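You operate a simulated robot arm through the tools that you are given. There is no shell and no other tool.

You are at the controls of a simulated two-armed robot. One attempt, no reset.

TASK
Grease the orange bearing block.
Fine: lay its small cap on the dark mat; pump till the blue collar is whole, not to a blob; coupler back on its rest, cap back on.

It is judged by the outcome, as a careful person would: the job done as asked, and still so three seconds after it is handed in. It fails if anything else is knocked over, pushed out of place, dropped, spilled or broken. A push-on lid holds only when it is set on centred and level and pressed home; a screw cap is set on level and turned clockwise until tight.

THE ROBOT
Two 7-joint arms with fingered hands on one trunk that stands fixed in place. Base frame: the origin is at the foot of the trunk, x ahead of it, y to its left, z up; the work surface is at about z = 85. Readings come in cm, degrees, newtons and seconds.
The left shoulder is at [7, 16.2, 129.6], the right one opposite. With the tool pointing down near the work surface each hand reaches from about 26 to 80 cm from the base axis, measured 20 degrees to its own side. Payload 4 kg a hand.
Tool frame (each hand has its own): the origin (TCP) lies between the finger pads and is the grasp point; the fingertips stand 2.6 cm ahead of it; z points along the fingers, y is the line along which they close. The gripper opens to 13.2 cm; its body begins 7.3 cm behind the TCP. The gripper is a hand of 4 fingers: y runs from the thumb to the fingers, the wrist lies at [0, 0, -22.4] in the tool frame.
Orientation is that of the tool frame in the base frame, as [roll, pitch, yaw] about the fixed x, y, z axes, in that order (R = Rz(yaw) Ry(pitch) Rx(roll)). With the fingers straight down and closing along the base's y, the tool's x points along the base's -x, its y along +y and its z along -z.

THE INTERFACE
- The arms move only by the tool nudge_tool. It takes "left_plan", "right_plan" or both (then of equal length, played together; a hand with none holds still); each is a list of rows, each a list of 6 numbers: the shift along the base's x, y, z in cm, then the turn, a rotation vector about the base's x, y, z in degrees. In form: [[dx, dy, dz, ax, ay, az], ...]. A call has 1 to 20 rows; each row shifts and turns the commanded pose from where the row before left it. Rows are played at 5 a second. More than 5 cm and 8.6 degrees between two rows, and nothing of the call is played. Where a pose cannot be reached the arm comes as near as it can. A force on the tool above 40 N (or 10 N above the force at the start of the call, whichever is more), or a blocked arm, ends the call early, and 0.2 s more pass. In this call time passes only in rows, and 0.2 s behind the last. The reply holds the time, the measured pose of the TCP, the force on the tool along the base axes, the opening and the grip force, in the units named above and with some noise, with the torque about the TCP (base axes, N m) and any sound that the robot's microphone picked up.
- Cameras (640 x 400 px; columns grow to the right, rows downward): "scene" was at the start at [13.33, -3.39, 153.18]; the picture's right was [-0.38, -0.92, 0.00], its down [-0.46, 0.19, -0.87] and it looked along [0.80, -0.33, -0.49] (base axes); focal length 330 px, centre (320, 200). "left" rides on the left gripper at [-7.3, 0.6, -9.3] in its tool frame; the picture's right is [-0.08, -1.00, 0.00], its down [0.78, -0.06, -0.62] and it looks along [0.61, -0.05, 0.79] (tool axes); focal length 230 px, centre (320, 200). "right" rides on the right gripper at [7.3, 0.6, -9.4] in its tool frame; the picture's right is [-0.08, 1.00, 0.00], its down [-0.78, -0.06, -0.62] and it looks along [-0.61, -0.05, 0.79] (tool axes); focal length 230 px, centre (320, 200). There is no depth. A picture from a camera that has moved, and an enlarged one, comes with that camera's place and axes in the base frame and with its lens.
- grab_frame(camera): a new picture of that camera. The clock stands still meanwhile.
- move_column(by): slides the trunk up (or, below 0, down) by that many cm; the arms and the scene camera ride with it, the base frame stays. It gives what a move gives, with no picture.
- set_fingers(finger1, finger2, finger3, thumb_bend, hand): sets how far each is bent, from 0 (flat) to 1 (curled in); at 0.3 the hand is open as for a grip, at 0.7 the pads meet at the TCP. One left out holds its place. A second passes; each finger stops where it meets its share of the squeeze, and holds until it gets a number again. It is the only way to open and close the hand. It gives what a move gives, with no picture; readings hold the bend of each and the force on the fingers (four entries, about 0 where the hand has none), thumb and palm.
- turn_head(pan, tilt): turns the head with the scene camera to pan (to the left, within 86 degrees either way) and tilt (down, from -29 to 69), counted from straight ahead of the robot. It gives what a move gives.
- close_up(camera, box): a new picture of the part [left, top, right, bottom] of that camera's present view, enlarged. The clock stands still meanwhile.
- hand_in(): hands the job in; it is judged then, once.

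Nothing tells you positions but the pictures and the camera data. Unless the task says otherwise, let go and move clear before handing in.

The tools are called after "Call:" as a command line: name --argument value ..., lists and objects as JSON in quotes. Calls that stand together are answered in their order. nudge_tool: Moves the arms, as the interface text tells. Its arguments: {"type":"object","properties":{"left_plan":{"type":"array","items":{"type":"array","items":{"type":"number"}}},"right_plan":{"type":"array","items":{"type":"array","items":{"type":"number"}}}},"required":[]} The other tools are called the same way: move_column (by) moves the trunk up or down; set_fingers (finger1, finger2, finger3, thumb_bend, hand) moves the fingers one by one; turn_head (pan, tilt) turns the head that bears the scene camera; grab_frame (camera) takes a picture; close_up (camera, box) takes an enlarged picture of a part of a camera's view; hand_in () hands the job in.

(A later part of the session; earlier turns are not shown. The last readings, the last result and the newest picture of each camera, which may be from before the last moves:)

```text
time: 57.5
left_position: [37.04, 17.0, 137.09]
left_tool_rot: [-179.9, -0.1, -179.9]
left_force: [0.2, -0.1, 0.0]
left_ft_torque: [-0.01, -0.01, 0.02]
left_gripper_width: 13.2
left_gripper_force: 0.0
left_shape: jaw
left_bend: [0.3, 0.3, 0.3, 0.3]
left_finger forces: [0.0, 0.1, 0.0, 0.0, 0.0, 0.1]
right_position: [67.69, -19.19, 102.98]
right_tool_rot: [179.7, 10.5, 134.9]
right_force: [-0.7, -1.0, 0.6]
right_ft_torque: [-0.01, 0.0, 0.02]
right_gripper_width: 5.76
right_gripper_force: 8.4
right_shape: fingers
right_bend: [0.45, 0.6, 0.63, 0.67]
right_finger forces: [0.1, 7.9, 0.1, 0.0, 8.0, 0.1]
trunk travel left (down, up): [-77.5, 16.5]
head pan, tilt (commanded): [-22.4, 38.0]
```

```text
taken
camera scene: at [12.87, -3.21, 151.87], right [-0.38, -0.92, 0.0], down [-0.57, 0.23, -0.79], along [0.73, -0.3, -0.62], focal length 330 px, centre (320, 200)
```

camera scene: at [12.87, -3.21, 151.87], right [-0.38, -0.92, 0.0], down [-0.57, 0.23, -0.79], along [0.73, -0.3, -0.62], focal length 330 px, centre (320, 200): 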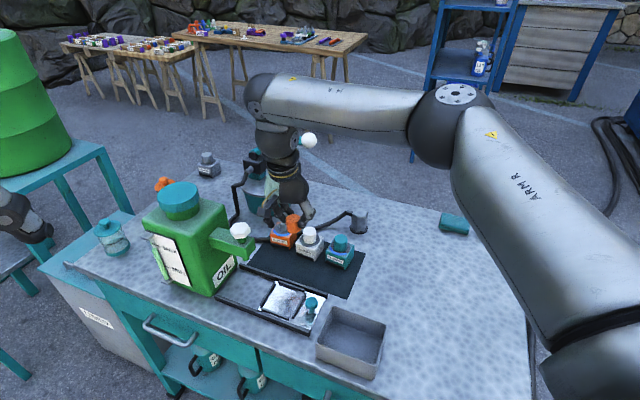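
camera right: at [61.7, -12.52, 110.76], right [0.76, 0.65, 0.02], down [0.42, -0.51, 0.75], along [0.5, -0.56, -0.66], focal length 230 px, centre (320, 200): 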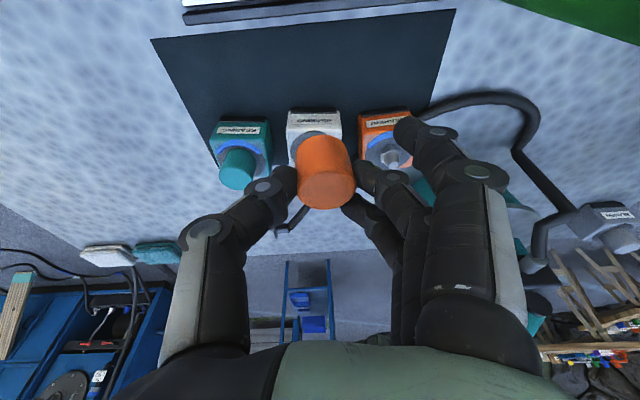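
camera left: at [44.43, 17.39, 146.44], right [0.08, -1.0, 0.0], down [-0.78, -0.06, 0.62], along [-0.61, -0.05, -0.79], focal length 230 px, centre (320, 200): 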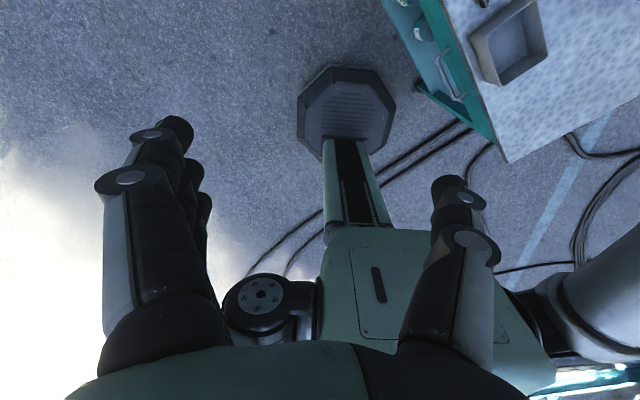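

The carried cap is over the mat, but the wrist camera would come near the oil spout here, so I'll shift 4 cm along the strip to (64.7, -22.5) and descend.

Call:
nudge_tool --right_plan '[[-1.5, -1.6, 0, 0, 0, 0], [-1.5, -1.7, -1, 0, 0, 0], [0, 0, -2.5, 0, 0, 0], [0, 0, -2.5, 0, 0, 0], [0, 0, -2.5, 0, 0, 0], [0, 0, -2, 0, 0, 0]]'

Call:
grab_frame --camera "right"

Call:
close_up --camera "scene" --box '[230, 180, 370, 310]'

```text
time: 58.9
left_position: [37.2, 16.95, 137.07]
left_tool_rot: [180.0, -0.1, -180.0]
left_force: [0.1, -0.3, -0.2]
left_ft_torque: [0.02, 0.01, 0.0]
left_gripper_width: 13.2
left_gripper_force: 0.0
left_shape: jaw
left_bend: [0.3, 0.3, 0.3, 0.3]
left_finger forces: [0.1, 0.0, 0.0, 0.0, 0.0, 0.0]
right_position: [64.91, -22.52, 92.38]
right_tool_rot: [179.7, 10.3, 135.0]
right_force: [-0.3, 0.3, -0.8]
right_ft_torque: [0.02, 0.03, 0.0]
right_gripper_width: 5.76
right_gripper_force: 8.1
right_shape: fingers
right_bend: [0.45, 0.6, 0.63, 0.67]
right_finger forces: [0.0, 8.0, 0.0, 0.0, 8.1, 0.0]
trunk travel left (down, up): [-77.5, 16.5]
head pan, tilt (commanded): [-22.4, 38.0]
```

```text
taken
camera right: at [58.84, -15.81, 100.19], right [0.76, 0.65, 0.02], down [0.42, -0.51, 0.75], along [0.5, -0.56, -0.66], focal length 230 px, centre (320, 200)
```

right: 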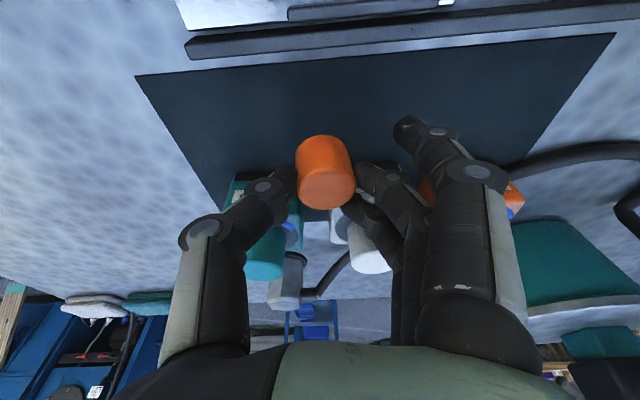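

```text
3.08 times, centred on (300, 245) of scene
camera zoom: at [13.02, -3.19, 151.86], right [-0.38, -0.92, 0.0], down [-0.57, 0.23, -0.79], along [0.73, -0.3, -0.62], focal length 1016 px, centre (382, 62)
```

zoom: 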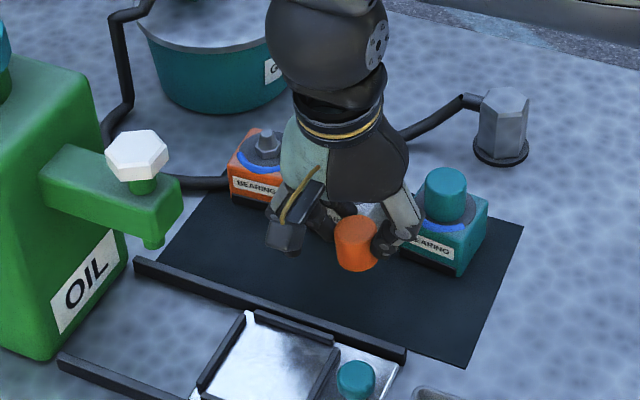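

The cap hangs over the free mat with clearance on both sides. I'll lower it slowly until it touches.

Call:
nudge_tool --right_plan '[[0, 0, -1.2, 0, 0, 0], [0, 0, -1, 0, 0, 0], [0, 0, -0.4, 0, 0, 0], [0, 0, -0.2, 0, 0, 0]]'

Call:
close_up --camera "scene" --box '[280, 210, 360, 270]'

```text
time: 59.9
left_position: [37.06, 16.8, 137.17]
left_tool_rot: [-179.9, 0.0, 180.0]
left_force: [-0.5, 1.6, -0.5]
left_ft_torque: [-0.03, 0.0, 0.02]
left_gripper_width: 13.2
left_gripper_force: 0.1
left_shape: jaw
left_bend: [0.3, 0.3, 0.3, 0.3]
left_finger forces: [0.0, 0.1, 0.0, 0.0, 0.0, 0.0]
right_position: [64.75, -22.46, 89.55]
right_tool_rot: [179.7, 10.5, 135.0]
right_force: [0.2, 0.8, -0.4]
right_ft_torque: [0.01, -0.01, 0.01]
right_gripper_width: 5.75
right_gripper_force: 8.1
right_shape: fingers
right_bend: [0.45, 0.6, 0.63, 0.67]
right_finger forces: [0.0, 8.0, 0.1, 0.1, 8.1, 0.0]
trunk travel left (down, up): [-77.5, 16.5]
head pan, tilt (commanded): [-22.4, 38.0]
```

```text
6.67 times, centred on (320, 240) of scene
camera zoom: at [12.94, -3.23, 151.87], right [-0.38, -0.92, 0.0], down [-0.57, 0.23, -0.79], along [0.73, -0.3, -0.62], focal length 2202 px, centre (320, -67)
```

zoom: 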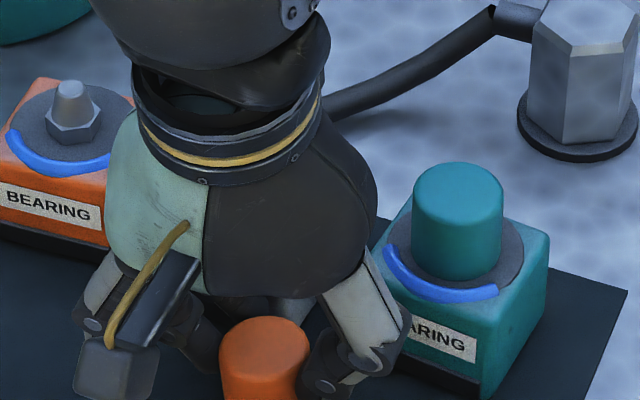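

No contact yet at z = 89.55; I'll continue down in small steps.

Call:
nudge_tool --right_plan '[[0, 0, -0.2, 0, 0, 0], [0, 0, -0.2, 0, 0, 0]]'

Call:
close_up --camera "scene" --box '[280, 230, 360, 290]'

Call:
close_up --camera "right" --box '[240, 80, 400, 230]'

```text
time: 60.5
left_position: [37.09, 16.91, 137.15]
left_tool_rot: [-180.0, -0.1, -180.0]
left_force: [-0.3, 0.0, 0.1]
left_ft_torque: [0.0, -0.02, 0.01]
left_gripper_width: 13.18
left_gripper_force: 0.2
left_shape: jaw
left_bend: [0.3, 0.3, 0.3, 0.3]
left_finger forces: [0.0, 0.0, 0.1, 0.1, 0.1, 0.0]
right_position: [64.64, -22.36, 89.28]
right_tool_rot: [179.6, 10.5, 135.0]
right_force: [-0.7, -1.0, 1.5]
right_ft_torque: [0.05, -0.01, -0.02]
right_gripper_width: 5.73
right_gripper_force: 8.3
right_shape: fingers
right_bend: [0.45, 0.6, 0.63, 0.67]
right_finger forces: [0.1, 7.9, 0.0, 0.1, 8.4, 0.0]
trunk travel left (down, up): [-77.5, 16.5]
head pan, tilt (commanded): [-22.4, 38.0]
```

```text
6.67 times, centred on (320, 260) of scene
camera zoom: at [12.87, -3.21, 151.88], right [-0.38, -0.92, 0.0], down [-0.57, 0.23, -0.79], along [0.73, -0.3, -0.62], focal length 2202 px, centre (320, -200)
```

zoom: 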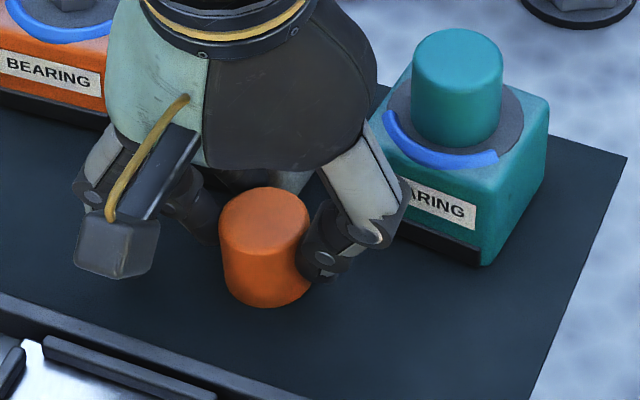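

```text
2.67 times, centred on (320, 155) of right
camera zoom: at [58.78, -15.81, 97.14], right [0.76, 0.65, 0.02], down [0.42, -0.51, 0.75], along [0.5, -0.56, -0.66], focal length 614 px, centre (320, 320)
```

zoom: 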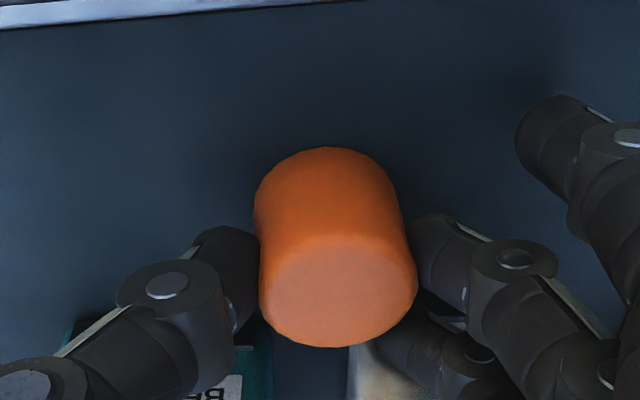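

Contact begins (about 1.5 N). I'll lower a hair more and release the cap.

Call:
nudge_tool --right_plan '[[0, 0, -0.15, 0, 0, 0]]'

Call:
set_fingers --hand "right" --finger2 0.54 --finger3 0.54 --thumb_bend 0.58

Call:
close_up --camera "scene" --box '[280, 230, 360, 290]'

Call:
close_up --camera "right" --box '[240, 80, 400, 230]'

```text
time: 60.9
left_position: [37.01, 16.98, 137.15]
left_tool_rot: [179.9, 0.0, -180.0]
left_force: [0.2, -0.5, 0.2]
left_ft_torque: [-0.01, 0.0, 0.02]
left_gripper_width: 13.19
left_gripper_force: 0.1
left_shape: jaw
left_bend: [0.3, 0.3, 0.3, 0.3]
left_finger forces: [0.1, 0.0, 0.1, 0.0, 0.0, 0.0]
right_position: [64.66, -22.54, 89.22]
right_tool_rot: [179.7, 10.6, 135.0]
right_force: [-0.6, -0.3, 7.5]
right_ft_torque: [0.05, -0.01, 0.02]
right_gripper_width: 5.78
right_gripper_force: 8.8
right_shape: fingers
right_bend: [0.45, 0.61, 0.63, 0.67]
right_finger forces: [0.0, 8.3, 0.0, 0.0, 9.4, 0.0]
trunk travel left (down, up): [-77.5, 16.5]
head pan, tilt (commanded): [-22.4, 38.0]
```

```text
time: 61.9
left_position: [37.14, 16.84, 136.97]
left_tool_rot: [180.0, -0.1, -180.0]
left_force: [0.1, 0.9, -1.1]
left_ft_torque: [-0.01, 0.0, -0.03]
left_gripper_width: 13.15
left_gripper_force: 0.0
left_shape: jaw
left_bend: [0.3, 0.3, 0.3, 0.3]
left_finger forces: [0.1, 0.1, 0.1, 0.0, 0.0, 0.1]
right_position: [64.77, -22.56, 89.13]
right_tool_rot: [179.7, 10.5, 135.0]
right_force: [-0.6, 0.7, 0.5]
right_ft_torque: [0.01, 0.0, 0.0]
right_gripper_width: 6.71
right_gripper_force: 0.0
right_shape: fingers
right_bend: [0.45, 0.54, 0.54, 0.57]
right_finger forces: [0.1, 0.0, 0.0, 0.1, 0.1, 0.0]
trunk travel left (down, up): [-77.5, 16.5]
head pan, tilt (commanded): [-22.4, 38.0]
```

```text
6.67 times, centred on (320, 260) of scene
camera zoom: at [12.95, -3.22, 151.87], right [-0.38, -0.92, 0.0], down [-0.57, 0.23, -0.79], along [0.73, -0.3, -0.62], focal length 2202 px, centre (320, -200)
```

zoom: 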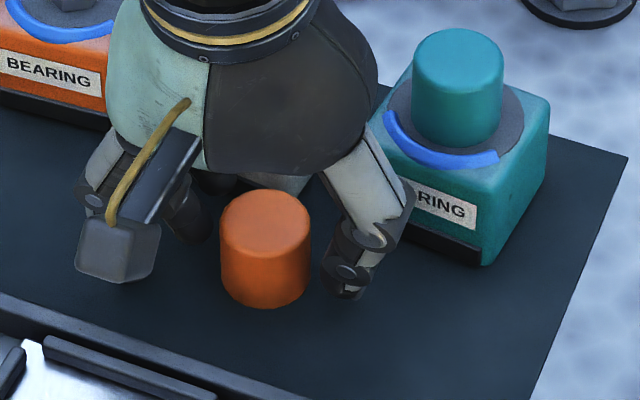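

```text
2.67 times, centred on (320, 155) of right
camera zoom: at [58.81, -15.83, 96.92], right [0.76, 0.65, 0.02], down [0.42, -0.51, 0.75], along [0.5, -0.56, -0.66], focal length 614 px, centre (320, 320)
```

zoom: 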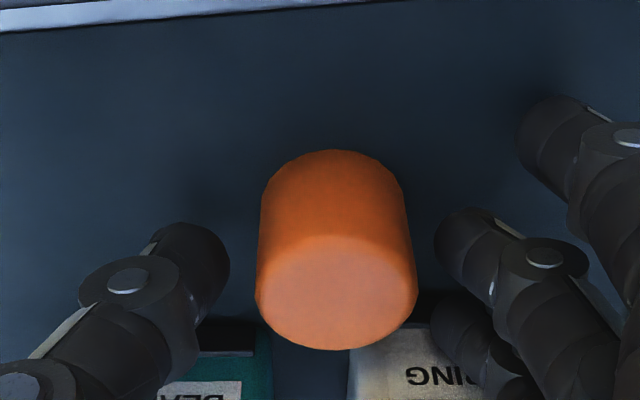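

The cap stands upright on the mat. I'll lift the hand straight up and clear.

Call:
nudge_tool --right_plan '[[0, 0, 1.5, 0, 0, 0], [0, 0, 2.5, 0, 0, 0], [0, 0, 3, 0, 0, 0], [0, 0, 3.5, 0, 0, 0], [0, 0, 4, 0, 0, 0]]'

Call:
grab_frame --camera "scene"

Call:
close_up --camera "scene" --box '[240, 200, 380, 300]'

```text
time: 63.1
left_position: [36.95, 16.93, 137.26]
left_tool_rot: [-179.9, 0.1, 180.0]
left_force: [-0.4, 0.2, -0.3]
left_ft_torque: [-0.02, -0.02, 0.0]
left_gripper_width: 13.15
left_gripper_force: 0.1
left_shape: jaw
left_bend: [0.3, 0.3, 0.3, 0.3]
left_finger forces: [0.0, 0.0, 0.0, 0.1, 0.1, 0.0]
right_position: [64.68, -22.49, 103.63]
right_tool_rot: [179.8, 10.5, 135.0]
right_force: [-0.4, 0.3, 0.3]
right_ft_torque: [0.0, 0.04, -0.02]
right_gripper_width: 6.69
right_gripper_force: 0.2
right_shape: fingers
right_bend: [0.45, 0.54, 0.54, 0.57]
right_finger forces: [0.1, 0.1, 0.0, 0.0, 0.1, 0.0]
trunk travel left (down, up): [-77.5, 16.5]
head pan, tilt (commanded): [-22.4, 38.0]
```

```text
taken
camera scene: at [12.79, -3.13, 151.87], right [-0.38, -0.92, 0.0], down [-0.57, 0.23, -0.79], along [0.73, -0.3, -0.61], focal length 330 px, centre (320, 200)
```

scene: 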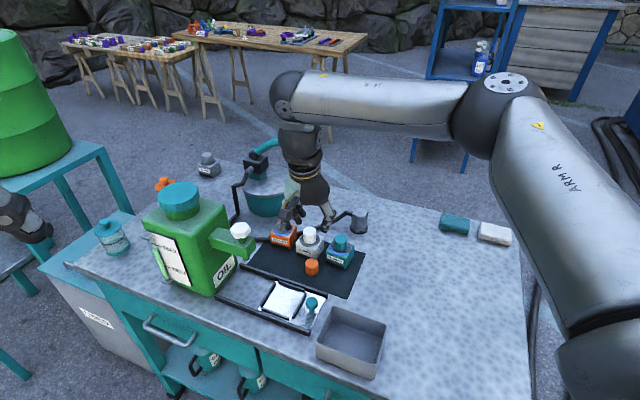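

```text
4.00 times, centred on (310, 250) of scene
camera zoom: at [12.79, -3.13, 151.87], right [-0.38, -0.92, 0.0], down [-0.57, 0.23, -0.79], along [0.73, -0.3, -0.61], focal length 1321 px, centre (360, 0)
```

zoom: 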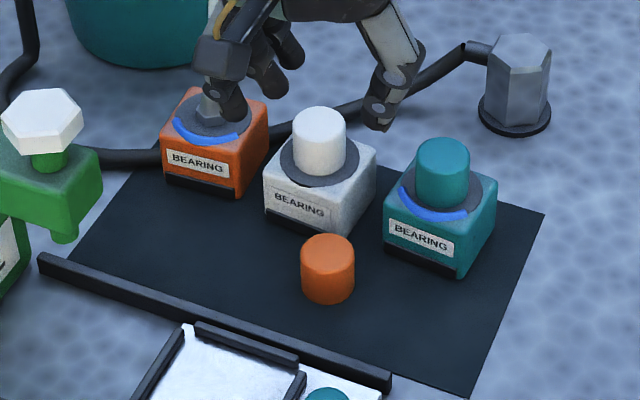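

The cap is on the mat at about (64.8, -22.4). Next I'll go for the coupler at (74.75, -41.1): raise, turn the hand to line up with its flats, and lower the trunk a little for reach.

Call:
nudge_tool --right_plan '[[0, 0, 2, 0, 0, 7.5], [0, -1, 2, 0, 0, 7.5], [0.4, -2, 1, 0, 0, 7.5], [0.4, -2.5, 1, 0, 0, 7.5], [0.4, -2.5, 1, 0, 0, 7.5], [0.5, -2.5, 1, 0, 0, 7.5], [0.5, -2.5, 0, 0, 0, 7.5], [0.5, -2.5, 0, 0, 0, 7.5]]'

Call:
move_column --by -8

Call:
grab_frame --camera "scene"

Call:
grab_frame --camera "right"

```text
time: 64.9
left_position: [37.14, 16.83, 137.14]
left_tool_rot: [-180.0, 0.0, -180.0]
left_force: [-0.1, 0.6, 0.2]
left_ft_torque: [0.04, 0.04, -0.02]
left_gripper_width: 13.17
left_gripper_force: 0.1
left_shape: jaw
left_bend: [0.3, 0.3, 0.3, 0.3]
left_finger forces: [0.1, 0.0, 0.1, 0.0, 0.0, 0.0]
right_position: [67.46, -38.25, 111.59]
right_tool_rot: [179.6, 10.5, -165.0]
right_force: [0.4, -0.2, 0.4]
right_ft_torque: [0.03, 0.05, 0.04]
right_gripper_width: 6.69
right_gripper_force: 0.1
right_shape: fingers
right_bend: [0.45, 0.54, 0.54, 0.57]
right_finger forces: [0.0, 0.0, 0.0, 0.0, 0.1, 0.0]
trunk travel left (down, up): [-77.5, 16.5]
head pan, tilt (commanded): [-22.4, 38.0]
```

```text
time: 66.0
left_position: [37.12, 16.81, 129.11]
left_tool_rot: [-180.0, 0.0, -180.0]
left_force: [-0.8, -0.9, 0.1]
left_ft_torque: [0.01, 0.02, 0.03]
left_gripper_width: 13.18
left_gripper_force: 0.0
left_shape: jaw
left_bend: [0.3, 0.3, 0.3, 0.3]
left_finger forces: [0.0, 0.0, 0.0, 0.0, 0.0, 0.1]
right_position: [67.56, -38.08, 103.6]
right_tool_rot: [179.6, 10.4, -165.0]
right_force: [0.0, -0.5, 1.1]
right_ft_torque: [-0.01, -0.03, 0.02]
right_gripper_width: 6.68
right_gripper_force: 0.1
right_shape: fingers
right_bend: [0.45, 0.54, 0.54, 0.57]
right_finger forces: [0.1, 0.0, 0.0, 0.0, 0.0, 0.0]
trunk travel left (down, up): [-69.5, 24.5]
head pan, tilt (commanded): [-22.4, 38.0]
```

```text
taken
camera scene: at [12.92, -3.23, 143.87], right [-0.38, -0.92, 0.0], down [-0.57, 0.23, -0.79], along [0.73, -0.3, -0.62], focal length 330 px, centre (320, 200)
```

scene: 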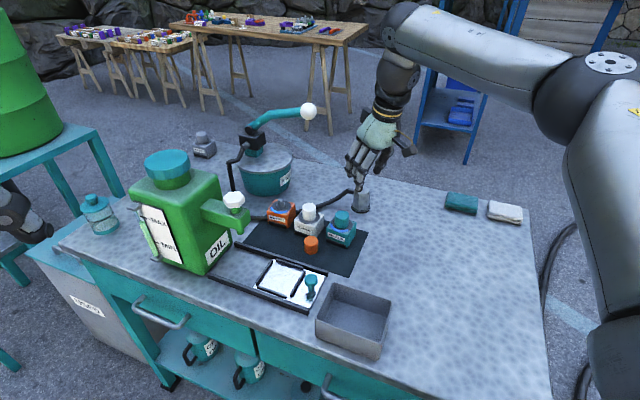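

```text
taken
camera right: at [58.72, -39.85, 111.49], right [-0.19, 0.98, 0.02], down [0.65, 0.11, 0.75], along [0.73, 0.15, -0.66], focal length 230 px, centre (320, 200)
```

right: 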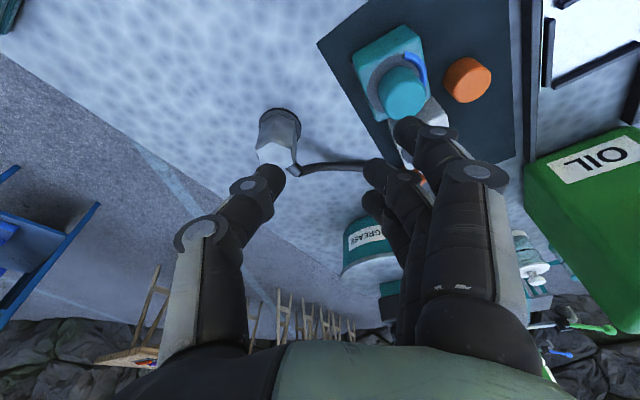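

The hand is near the coupler at (67.6, -38.1, 103.6). I'll zoom in from both cameras to fix the coupler's centre and facing.

Call:
close_up --camera "right" --box '[230, 90, 350, 190]'

Call:
close_up --camera "scene" --box '[325, 170, 395, 225]'

```text
4.00 times, centred on (290, 140) of right
camera zoom: at [58.72, -39.85, 111.49], right [-0.19, 0.98, 0.02], down [0.65, 0.11, 0.75], along [0.73, 0.15, -0.66], focal length 920 px, centre (440, 440)
```

zoom: 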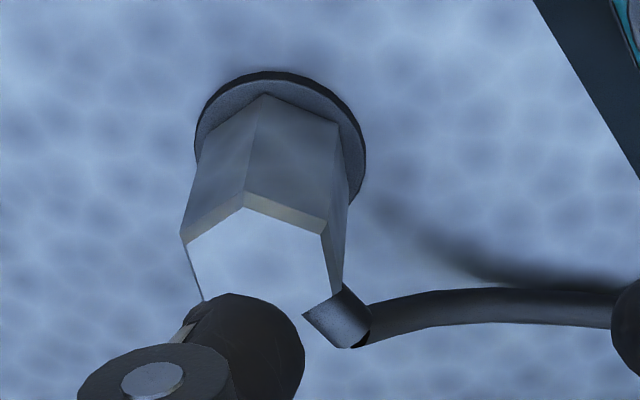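

```text
7.27 times, centred on (360, 198) of scene
camera zoom: at [12.92, -3.23, 143.87], right [-0.38, -0.92, 0.0], down [-0.57, 0.23, -0.79], along [0.73, -0.3, -0.62], focal length 2402 px, centre (29, 218)
```

zoom: 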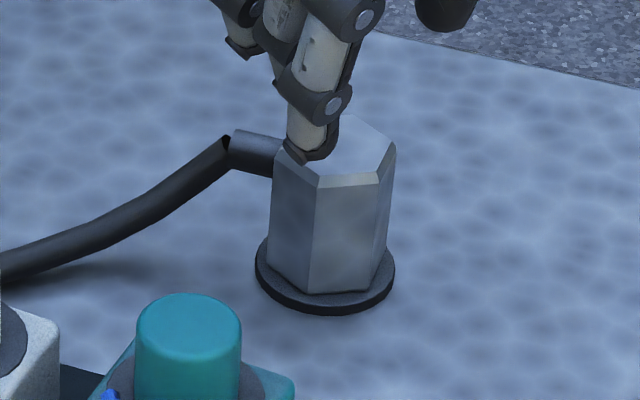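

Both views agree the coupler is near (74.5, -41.1) with flats facing 45°, 105°, 165°. I'll open the hand a bit, holding finger3 wider to clear the hose, and move above it.

Call:
set_fingers --hand "right" --finger1 0.47 --finger2 0.47 --finger3 0.35 --thumb_bend 0.47

Call:
nudge_tool --right_plan '[[2.3, -1, -1, 0, 0, 0], [2.3, -1, -1, 0, 0, 0], [2.3, -0.9, -1, 0, 0, 0]]'

Call:
grab_frame --camera "right"

Call:
close_up --camera "scene" --box '[315, 150, 405, 230]'

```text
time: 67.0
left_position: [37.14, 16.97, 129.15]
left_tool_rot: [-180.0, 0.1, 180.0]
left_force: [-0.5, -0.4, 0.5]
left_ft_torque: [0.0, 0.0, 0.0]
left_gripper_width: 13.2
left_gripper_force: 0.0
left_shape: jaw
left_bend: [0.3, 0.3, 0.3, 0.3]
left_finger forces: [0.1, 0.1, 0.0, 0.0, 0.1, 0.0]
right_position: [67.47, -38.08, 103.74]
right_tool_rot: [179.7, 10.5, -165.0]
right_force: [0.3, -0.2, 0.2]
right_ft_torque: [0.0, -0.01, 0.01]
right_gripper_width: 8.08
right_gripper_force: 0.0
right_shape: fingers
right_bend: [0.47, 0.47, 0.35, 0.47]
right_finger forces: [0.0, 0.1, 0.1, 0.0, 0.1, 0.0]
trunk travel left (down, up): [-69.5, 24.5]
head pan, tilt (commanded): [-22.4, 38.0]
```

```text
time: 67.8
left_position: [37.16, 17.13, 128.97]
left_tool_rot: [-179.8, 0.0, -180.0]
left_force: [0.1, 0.0, -0.4]
left_ft_torque: [-0.02, 0.01, 0.04]
left_gripper_width: 13.21
left_gripper_force: 0.0
left_shape: jaw
left_bend: [0.3, 0.3, 0.3, 0.3]
left_finger forces: [0.0, 0.1, 0.1, 0.1, 0.0, 0.0]
right_position: [74.59, -40.71, 100.6]
right_tool_rot: [179.8, 10.6, -164.9]
right_force: [0.2, 0.4, 0.7]
right_ft_torque: [-0.02, 0.01, 0.03]
right_gripper_width: 8.04
right_gripper_force: 0.0
right_shape: fingers
right_bend: [0.47, 0.47, 0.35, 0.47]
right_finger forces: [0.1, 0.0, 0.1, 0.1, 0.1, 0.0]
trunk travel left (down, up): [-69.5, 24.5]
head pan, tilt (commanded): [-22.4, 38.0]
```

```text
taken
camera right: at [65.73, -42.48, 108.58], right [-0.19, 0.98, 0.02], down [0.65, 0.11, 0.75], along [0.73, 0.15, -0.66], focal length 230 px, centre (320, 200)
```

right: 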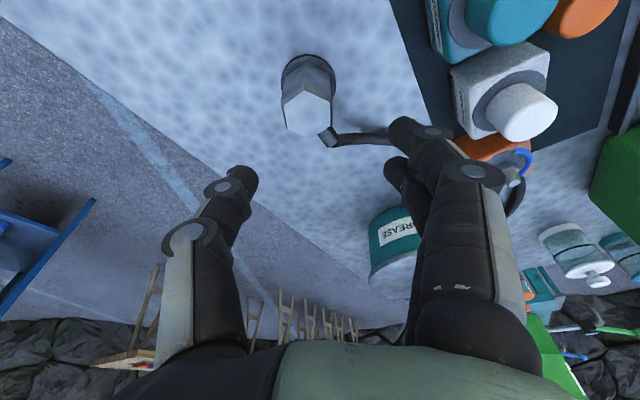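

```text
5.00 times, centred on (360, 190) of scene
camera zoom: at [13.0, -2.94, 143.87], right [-0.38, -0.92, 0.0], down [-0.57, 0.23, -0.79], along [0.73, -0.3, -0.62], focal length 1651 px, centre (120, 250)
```

zoom: 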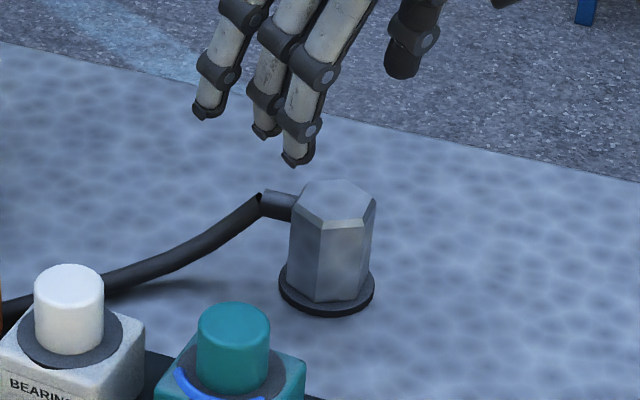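

I'll zoom on the coupler in the wrist view for a finer fix before descending.

Call:
close_up --camera "right" --box '[260, 40, 360, 150]'

Call:
nudge_tool --right_plan '[[0, 0, 0, 0, 0, 0]]'

```text
3.64 times, centred on (310, 95) of right
camera zoom: at [65.73, -42.48, 108.58], right [-0.19, 0.98, 0.02], down [0.65, 0.11, 0.75], along [0.73, 0.15, -0.66], focal length 837 px, centre (356, 582)
```

zoom: 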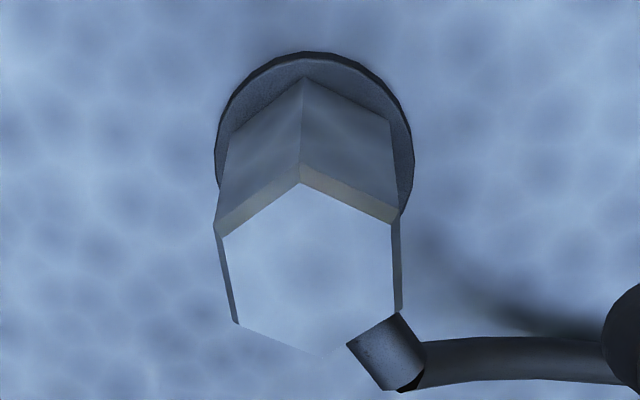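

```text
time: 68.2
left_position: [37.14, 16.92, 129.01]
left_tool_rot: [-179.9, 0.0, 179.9]
left_force: [0.1, -0.1, -0.3]
left_ft_torque: [-0.03, 0.0, 0.0]
left_gripper_width: 13.2
left_gripper_force: 0.0
left_shape: jaw
left_bend: [0.3, 0.3, 0.3, 0.3]
left_finger forces: [0.1, 0.1, 0.0, 0.1, 0.0, 0.1]
right_position: [74.4, -40.94, 100.73]
right_tool_rot: [179.7, 10.5, -165.0]
right_force: [-0.3, 0.5, 0.3]
right_ft_torque: [0.01, 0.0, 0.01]
right_gripper_width: 8.03
right_gripper_force: 0.1
right_shape: fingers
right_bend: [0.47, 0.47, 0.35, 0.47]
right_finger forces: [0.0, 0.0, 0.0, 0.1, 0.0, 0.0]
trunk travel left (down, up): [-69.5, 24.5]
head pan, tilt (commanded): [-22.4, 38.0]
```

The two cameras differ by a few millimetres, so I'll centre on (74.6, -41.2), descend partway, and then judge centring directly between thumb and fingers.

Call:
nudge_tool --right_plan '[[0.1, -0.2, -2, 0, 0, 0], [0.1, -0.1, -2, 0, 0, 0], [0, 0, -1.7, 0, 0, 0], [0, 0, 0, 0, 0, 0]]'

Call:
grab_frame --camera "right"

Call:
close_up --camera "scene" --box '[315, 150, 405, 230]'

```text
time: 69.2
left_position: [37.21, 16.82, 129.11]
left_tool_rot: [180.0, 0.1, -180.0]
left_force: [0.1, -0.3, 0.0]
left_ft_torque: [0.01, -0.04, 0.05]
left_gripper_width: 13.17
left_gripper_force: 0.1
left_shape: jaw
left_bend: [0.3, 0.3, 0.3, 0.3]
left_finger forces: [0.0, 0.0, 0.0, 0.0, 0.0, 0.1]
right_position: [74.53, -41.19, 94.92]
right_tool_rot: [179.6, 10.5, -165.0]
right_force: [-0.3, -1.0, 0.6]
right_ft_torque: [0.0, 0.0, 0.01]
right_gripper_width: 8.04
right_gripper_force: 0.1
right_shape: fingers
right_bend: [0.47, 0.47, 0.35, 0.47]
right_finger forces: [0.1, 0.1, 0.1, 0.0, 0.1, 0.1]
trunk travel left (down, up): [-69.5, 24.5]
head pan, tilt (commanded): [-22.4, 38.0]
```

```text
taken
camera right: at [65.8, -43.04, 102.73], right [-0.19, 0.98, 0.02], down [0.65, 0.11, 0.75], along [0.73, 0.15, -0.66], focal length 230 px, centre (320, 200)
```

right: 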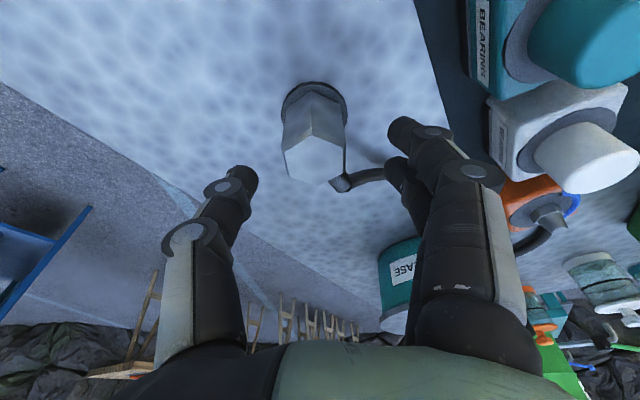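

```text
5.00 times, centred on (360, 190) of scene
camera zoom: at [12.91, -3.24, 143.87], right [-0.38, -0.92, 0.0], down [-0.57, 0.23, -0.79], along [0.73, -0.3, -0.62], focal length 1651 px, centre (120, 250)
```

zoom: 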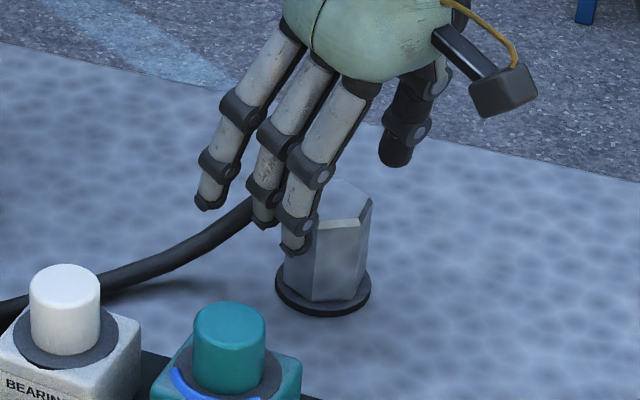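

Clearances look good: the fingers pass beside the stub and hose. I'll descend to grip height.

Call:
nudge_tool --right_plan '[[0, 0, -1.5, 0, 0, 0], [0, 0, -1.5, 0, 0, 0], [0, 0, -1.2, 0, 0, 0], [0, 0, -0.3, 0, 0, 0]]'

Call:
grab_frame --camera "right"

Call:
close_up --camera "scene" --box '[315, 150, 405, 230]'

```text
time: 70.2
left_position: [37.02, 16.86, 129.01]
left_tool_rot: [-179.9, 0.0, 179.9]
left_force: [-0.7, -0.4, 0.1]
left_ft_torque: [0.0, -0.01, 0.03]
left_gripper_width: 13.18
left_gripper_force: 0.1
left_shape: jaw
left_bend: [0.3, 0.3, 0.3, 0.3]
left_finger forces: [0.1, 0.0, 0.1, 0.1, 0.0, 0.0]
right_position: [74.54, -41.17, 90.44]
right_tool_rot: [179.8, 10.5, -165.0]
right_force: [0.0, -0.3, 0.0]
right_ft_torque: [0.02, 0.03, 0.0]
right_gripper_width: 8.04
right_gripper_force: 0.0
right_shape: fingers
right_bend: [0.47, 0.47, 0.35, 0.47]
right_finger forces: [0.0, 0.0, 0.0, 0.1, 0.0, 0.1]
trunk travel left (down, up): [-69.5, 24.5]
head pan, tilt (commanded): [-22.4, 38.0]
```

```text
taken
camera right: at [65.81, -43.02, 98.27], right [-0.19, 0.98, 0.02], down [0.65, 0.11, 0.75], along [0.73, 0.15, -0.66], focal length 230 px, centre (320, 200)
```

right: 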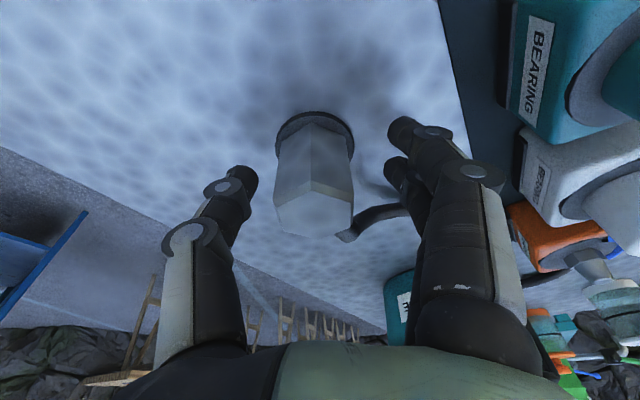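

```text
5.00 times, centred on (360, 190) of scene
camera zoom: at [12.94, -3.23, 143.87], right [-0.38, -0.92, 0.0], down [-0.57, 0.23, -0.79], along [0.73, -0.3, -0.62], focal length 1651 px, centre (120, 250)
```

zoom: 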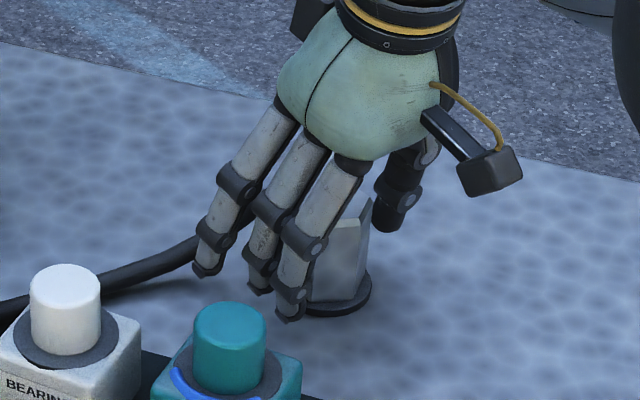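

The coupler sits about 0.5 cm nearer the thumb than the fingers, so I'll shift the hand to centre it, then begin closing.

Call:
nudge_tool --right_plan '[[0.1, -0.4, 0, 0, 0, 0]]'

Call:
set_fingers --hand "right" --finger1 0.53 --finger2 0.53 --thumb_bend 0.53

Call:
grab_frame --camera "right"

```text
time: 70.7
left_position: [37.04, 16.96, 129.09]
left_tool_rot: [-180.0, 0.0, -179.9]
left_force: [0.3, -0.9, 0.5]
left_ft_torque: [0.02, 0.05, 0.0]
left_gripper_width: 13.19
left_gripper_force: 0.2
left_shape: jaw
left_bend: [0.3, 0.3, 0.3, 0.3]
left_finger forces: [0.0, 0.0, 0.0, 0.0, 0.0, 0.0]
right_position: [74.71, -41.68, 90.41]
right_tool_rot: [179.7, 10.5, -164.9]
right_force: [0.2, -0.7, 0.3]
right_ft_torque: [0.02, 0.0, 0.01]
right_gripper_width: 8.03
right_gripper_force: 0.0
right_shape: fingers
right_bend: [0.47, 0.47, 0.35, 0.47]
right_finger forces: [0.1, 0.1, 0.0, 0.0, 0.0, 0.0]
trunk travel left (down, up): [-69.5, 24.5]
head pan, tilt (commanded): [-22.4, 38.0]
```

```text
time: 71.7
left_position: [37.07, 16.85, 129.07]
left_tool_rot: [-180.0, 0.0, 180.0]
left_force: [-0.2, -0.1, -0.4]
left_ft_torque: [-0.01, -0.03, -0.01]
left_gripper_width: 13.18
left_gripper_force: 0.1
left_shape: jaw
left_bend: [0.3, 0.3, 0.3, 0.3]
left_finger forces: [0.0, 0.1, 0.1, 0.0, 0.0, 0.0]
right_position: [74.83, -41.77, 90.27]
right_tool_rot: [179.8, 10.6, -165.0]
right_force: [0.5, 0.0, -0.4]
right_ft_torque: [0.02, 0.0, 0.02]
right_gripper_width: 6.17
right_gripper_force: 0.0
right_shape: fingers
right_bend: [0.53, 0.53, 0.35, 0.53]
right_finger forces: [0.0, 0.1, 0.0, 0.0, 0.0, 0.0]
trunk travel left (down, up): [-69.5, 24.5]
head pan, tilt (commanded): [-22.4, 38.0]
```

```text
taken
camera right: at [65.94, -43.42, 98.29], right [-0.19, 0.98, 0.02], down [0.65, 0.11, 0.75], along [0.73, 0.15, -0.66], focal length 230 px, centre (320, 200)
```

right: 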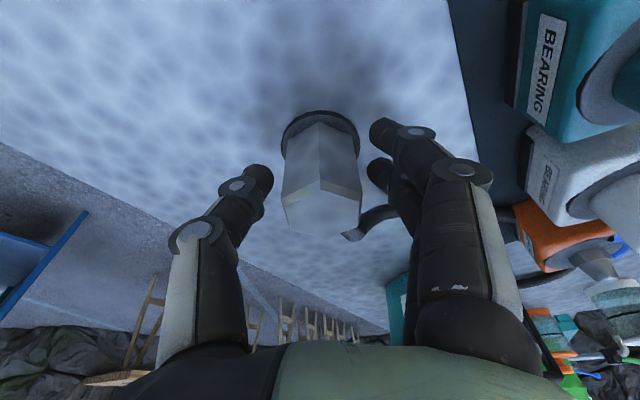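

The coupler is now well centred. I'll close fingers 1, 2 and the thumb onto it.

Call:
set_fingers --hand "right" --finger1 0.58 --finger2 0.58 --thumb_bend 0.58

Call:
grab_frame --camera "right"

```text
time: 72.7
left_position: [37.11, 16.88, 129.0]
left_tool_rot: [179.9, 0.0, -180.0]
left_force: [-1.1, 0.1, 0.3]
left_ft_torque: [-0.05, 0.0, 0.01]
left_gripper_width: 13.19
left_gripper_force: 0.1
left_shape: jaw
left_bend: [0.3, 0.3, 0.3, 0.3]
left_finger forces: [0.0, 0.0, 0.0, 0.1, 0.1, 0.0]
right_position: [74.61, -41.65, 90.52]
right_tool_rot: [179.8, 10.5, -165.0]
right_force: [-0.8, 0.1, -0.6]
right_ft_torque: [0.01, -0.02, -0.01]
right_gripper_width: 4.88
right_gripper_force: 0.0
right_shape: fingers
right_bend: [0.57, 0.57, 0.35, 0.57]
right_finger forces: [0.1, 0.1, 0.0, 0.0, 0.1, 0.1]
trunk travel left (down, up): [-69.5, 24.5]
head pan, tilt (commanded): [-22.4, 38.0]
```

```text
taken
camera right: at [65.94, -43.42, 98.29], right [-0.19, 0.98, 0.02], down [0.65, 0.11, 0.75], along [0.73, 0.15, -0.66], focal length 230 px, centre (320, 200)
```

right: 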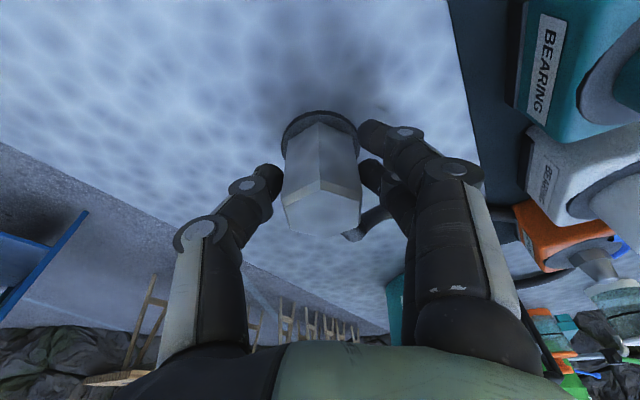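

Nearly in contact on both sides. I'll close to a firm grip.

Call:
set_fingers --hand "right" --finger1 0.63 --finger2 0.72 --thumb_bend 0.72

Call:
grab_frame --camera "right"

Call:
close_up --camera "scene" --box '[315, 150, 405, 230]'

```text
time: 73.7
left_position: [37.17, 16.91, 129.04]
left_tool_rot: [180.0, 0.0, 180.0]
left_force: [0.0, -0.3, -0.1]
left_ft_torque: [0.0, 0.0, -0.01]
left_gripper_width: 13.19
left_gripper_force: 0.1
left_shape: jaw
left_bend: [0.3, 0.3, 0.3, 0.3]
left_finger forces: [0.0, 0.1, 0.0, 0.0, 0.0, 0.0]
right_position: [74.69, -41.67, 90.55]
right_tool_rot: [179.8, 10.5, -165.0]
right_force: [-0.8, -1.1, 0.4]
right_ft_torque: [0.06, -0.01, -0.03]
right_gripper_width: 3.05
right_gripper_force: 10.1
right_shape: fingers
right_bend: [0.63, 0.56, 0.35, 0.67]
right_finger forces: [0.5, 9.1, 0.0, 0.0, 10.3, 0.0]
trunk travel left (down, up): [-69.5, 24.5]
head pan, tilt (commanded): [-22.4, 38.0]
```

```text
taken
camera right: at [65.93, -43.43, 98.3], right [-0.19, 0.98, 0.02], down [0.65, 0.11, 0.75], along [0.73, 0.15, -0.66], focal length 230 px, centre (320, 200)
```

right: 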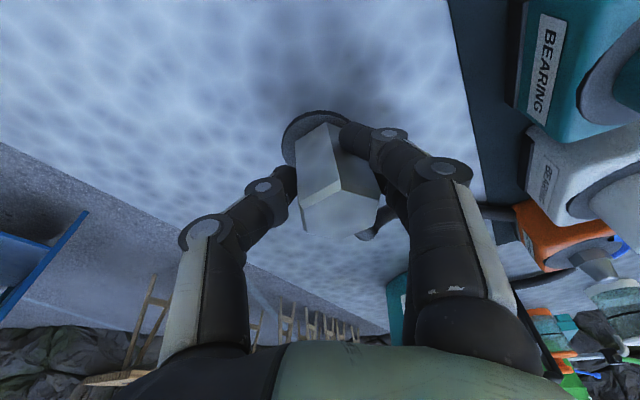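

```text
5.00 times, centred on (360, 190) of scene
camera zoom: at [12.92, -3.22, 143.87], right [-0.38, -0.92, 0.0], down [-0.57, 0.23, -0.79], along [0.73, -0.3, -0.62], focal length 1651 px, centre (120, 250)
```

zoom: 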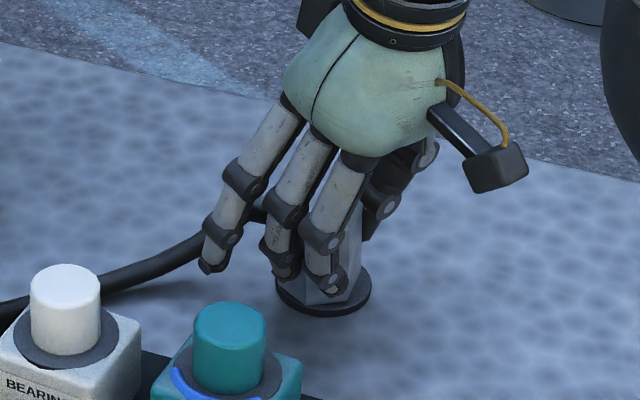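

The thumb over-pushed and tilted the coupler toward the fingers. I'll ease off so it settles upright, then hold the thumb at a fixed bend and close the fingers against it.

Call:
set_fingers --hand "right" --finger1 0.55 --finger2 0.55 --thumb_bend 0.57

Call:
grab_frame --camera "right"

```text
time: 74.7
left_position: [37.2, 16.85, 129.07]
left_tool_rot: [-180.0, 0.0, 180.0]
left_force: [-0.7, 0.2, -0.5]
left_ft_torque: [0.03, 0.01, 0.01]
left_gripper_width: 13.22
left_gripper_force: 0.1
left_shape: jaw
left_bend: [0.3, 0.3, 0.3, 0.3]
left_finger forces: [0.0, 0.0, 0.0, 0.0, 0.0, 0.0]
right_position: [74.64, -41.53, 90.53]
right_tool_rot: [179.7, 10.6, -165.0]
right_force: [0.0, 0.2, 0.0]
right_ft_torque: [-0.04, -0.03, -0.02]
right_gripper_width: 5.23
right_gripper_force: 0.0
right_shape: fingers
right_bend: [0.55, 0.55, 0.35, 0.56]
right_finger forces: [0.1, 0.1, 0.0, 0.1, 0.0, 0.0]
trunk travel left (down, up): [-69.5, 24.5]
head pan, tilt (commanded): [-22.4, 38.0]
```

```text
taken
camera right: at [65.94, -43.42, 98.29], right [-0.19, 0.98, 0.02], down [0.65, 0.11, 0.75], along [0.73, 0.15, -0.66], focal length 230 px, centre (320, 200)
```

right: 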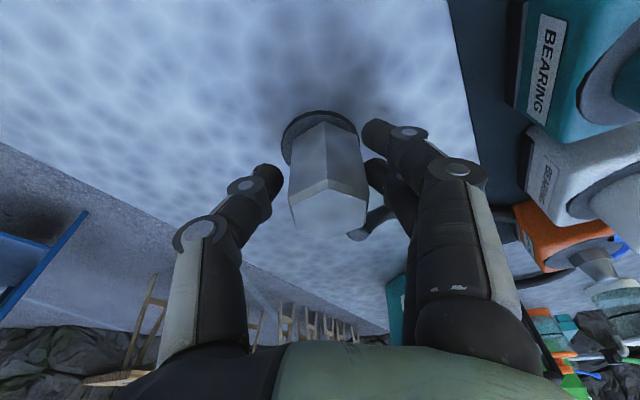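

The coupler is upright again on its rest. Now I'll hold the thumb where it is and close only the fingers against it.

Call:
set_fingers --hand "right" --finger2 0.6 --finger1 0.57

Call:
grab_frame --camera "right"

```text
time: 75.7
left_position: [37.2, 16.84, 129.07]
left_tool_rot: [-180.0, 0.0, -179.9]
left_force: [0.5, -0.2, -0.1]
left_ft_torque: [0.01, 0.05, -0.02]
left_gripper_width: 13.18
left_gripper_force: 0.0
left_shape: jaw
left_bend: [0.3, 0.3, 0.3, 0.3]
left_finger forces: [0.1, 0.1, 0.1, 0.0, 0.0, 0.0]
right_position: [74.69, -41.65, 90.46]
right_tool_rot: [179.8, 10.5, -165.0]
right_force: [-0.2, -0.2, -0.4]
right_ft_torque: [0.04, 0.0, 0.01]
right_gripper_width: 5.18
right_gripper_force: 0.4
right_shape: fingers
right_bend: [0.56, 0.59, 0.35, 0.56]
right_finger forces: [0.1, 0.4, 0.1, 0.1, 0.4, 0.1]
trunk travel left (down, up): [-69.5, 24.5]
head pan, tilt (commanded): [-22.4, 38.0]
```

```text
taken
camera right: at [65.94, -43.43, 98.29], right [-0.19, 0.98, 0.02], down [0.65, 0.11, 0.75], along [0.73, 0.15, -0.66], focal length 230 px, centre (320, 200)
```

right: 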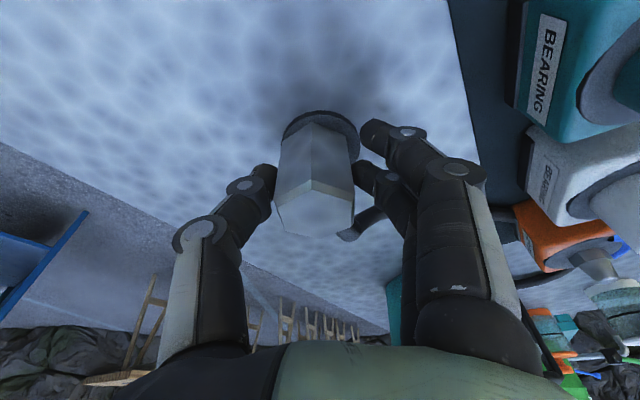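

The fingers slid it slightly toward the thumb. I'll re-centre by moving thumb and finger together, then tighten the finger against the fixed thumb.

Call:
set_fingers --hand "right" --finger2 0.57 --thumb_bend 0.585

Call:
grab_frame --camera "right"

```text
time: 76.7
left_position: [37.14, 16.82, 129.07]
left_tool_rot: [-180.0, 0.0, 180.0]
left_force: [-0.3, 0.5, 0.5]
left_ft_torque: [0.02, 0.01, 0.01]
left_gripper_width: 13.19
left_gripper_force: 0.0
left_shape: jaw
left_bend: [0.3, 0.3, 0.3, 0.3]
left_finger forces: [0.0, 0.0, 0.0, 0.0, 0.1, 0.1]
right_position: [74.71, -41.58, 90.48]
right_tool_rot: [179.7, 10.5, -165.0]
right_force: [-0.4, -0.8, 0.0]
right_ft_torque: [0.0, 0.0, 0.0]
right_gripper_width: 4.95
right_gripper_force: 0.5
right_shape: fingers
right_bend: [0.56, 0.56, 0.35, 0.58]
right_finger forces: [0.1, 0.0, 0.0, 0.0, 0.5, 0.0]
trunk travel left (down, up): [-69.5, 24.5]
head pan, tilt (commanded): [-22.4, 38.0]
```

```text
taken
camera right: at [65.94, -43.43, 98.29], right [-0.19, 0.98, 0.02], down [0.65, 0.11, 0.75], along [0.73, 0.15, -0.66], focal length 230 px, centre (320, 200)
```

right: 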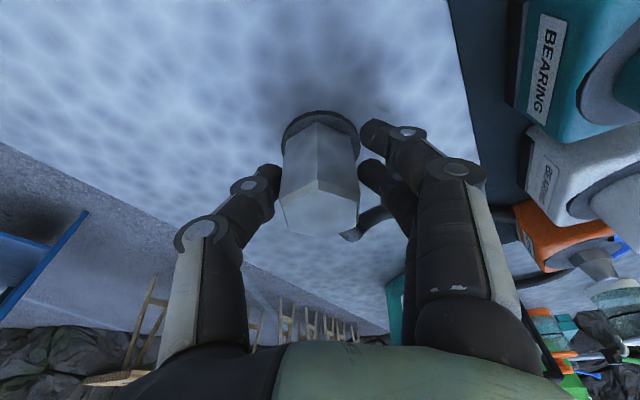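

The coupler is centred again. With the thumb fixed, I'll tighten finger 2.

Call:
set_fingers --hand "right" --finger2 0.7

Call:
grab_frame --camera "right"

```text
time: 77.7
left_position: [37.05, 16.91, 129.08]
left_tool_rot: [180.0, 0.0, 180.0]
left_force: [-0.2, 0.9, -1.3]
left_ft_torque: [0.03, 0.02, -0.01]
left_gripper_width: 13.2
left_gripper_force: 0.0
left_shape: jaw
left_bend: [0.3, 0.3, 0.3, 0.3]
left_finger forces: [0.0, 0.1, 0.0, 0.0, 0.0, 0.1]
right_position: [74.74, -41.69, 90.54]
right_tool_rot: [179.7, 10.5, -164.9]
right_force: [0.3, 0.4, 0.4]
right_ft_torque: [0.0, -0.01, -0.04]
right_gripper_width: 5.42
right_gripper_force: 5.5
right_shape: fingers
right_bend: [0.56, 0.63, 0.35, 0.56]
right_finger forces: [0.1, 5.5, 0.0, 0.0, 4.7, 0.0]
trunk travel left (down, up): [-69.5, 24.5]
head pan, tilt (commanded): [-22.4, 38.0]
```

```text
taken
camera right: at [65.93, -43.4, 98.31], right [-0.19, 0.98, 0.02], down [0.65, 0.11, 0.75], along [0.73, 0.15, -0.66], focal length 230 px, centre (320, 200)
```

right: 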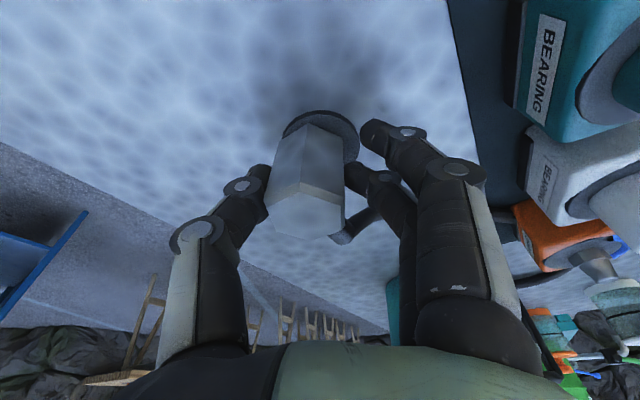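

The coupler is now gripped upright at about 5 N. I'll add a little thumb pressure to firm and centre the hold.

Call:
set_fingers --hand "right" --thumb_bend 0.6 --finger2 0.72

Call:
grab_frame --camera "right"

```text
time: 78.7
left_position: [37.06, 16.81, 129.13]
left_tool_rot: [180.0, -0.1, 180.0]
left_force: [-0.6, -1.1, -0.1]
left_ft_torque: [-0.01, 0.0, -0.01]
left_gripper_width: 13.19
left_gripper_force: 0.2
left_shape: jaw
left_bend: [0.3, 0.3, 0.3, 0.3]
left_finger forces: [0.1, 0.0, 0.1, 0.1, 0.0, 0.1]
right_position: [74.76, -41.62, 90.41]
right_tool_rot: [179.7, 10.4, -165.0]
right_force: [0.0, 0.1, 1.4]
right_ft_torque: [-0.02, 0.01, 0.01]
right_gripper_width: 5.33
right_gripper_force: 6.4
right_shape: fingers
right_bend: [0.56, 0.62, 0.35, 0.57]
right_finger forces: [0.0, 6.4, 0.0, 0.1, 6.2, 0.1]
trunk travel left (down, up): [-69.5, 24.5]
head pan, tilt (commanded): [-22.4, 38.0]
```

```text
taken
camera right: at [65.93, -43.42, 98.3], right [-0.19, 0.98, 0.02], down [0.65, 0.11, 0.75], along [0.73, 0.15, -0.66], focal length 230 px, centre (320, 200)
```

right: 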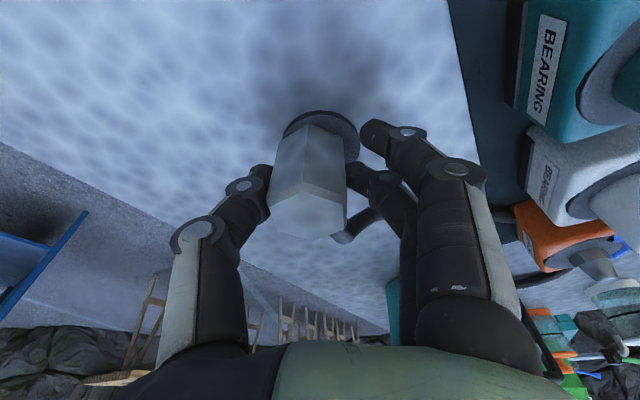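

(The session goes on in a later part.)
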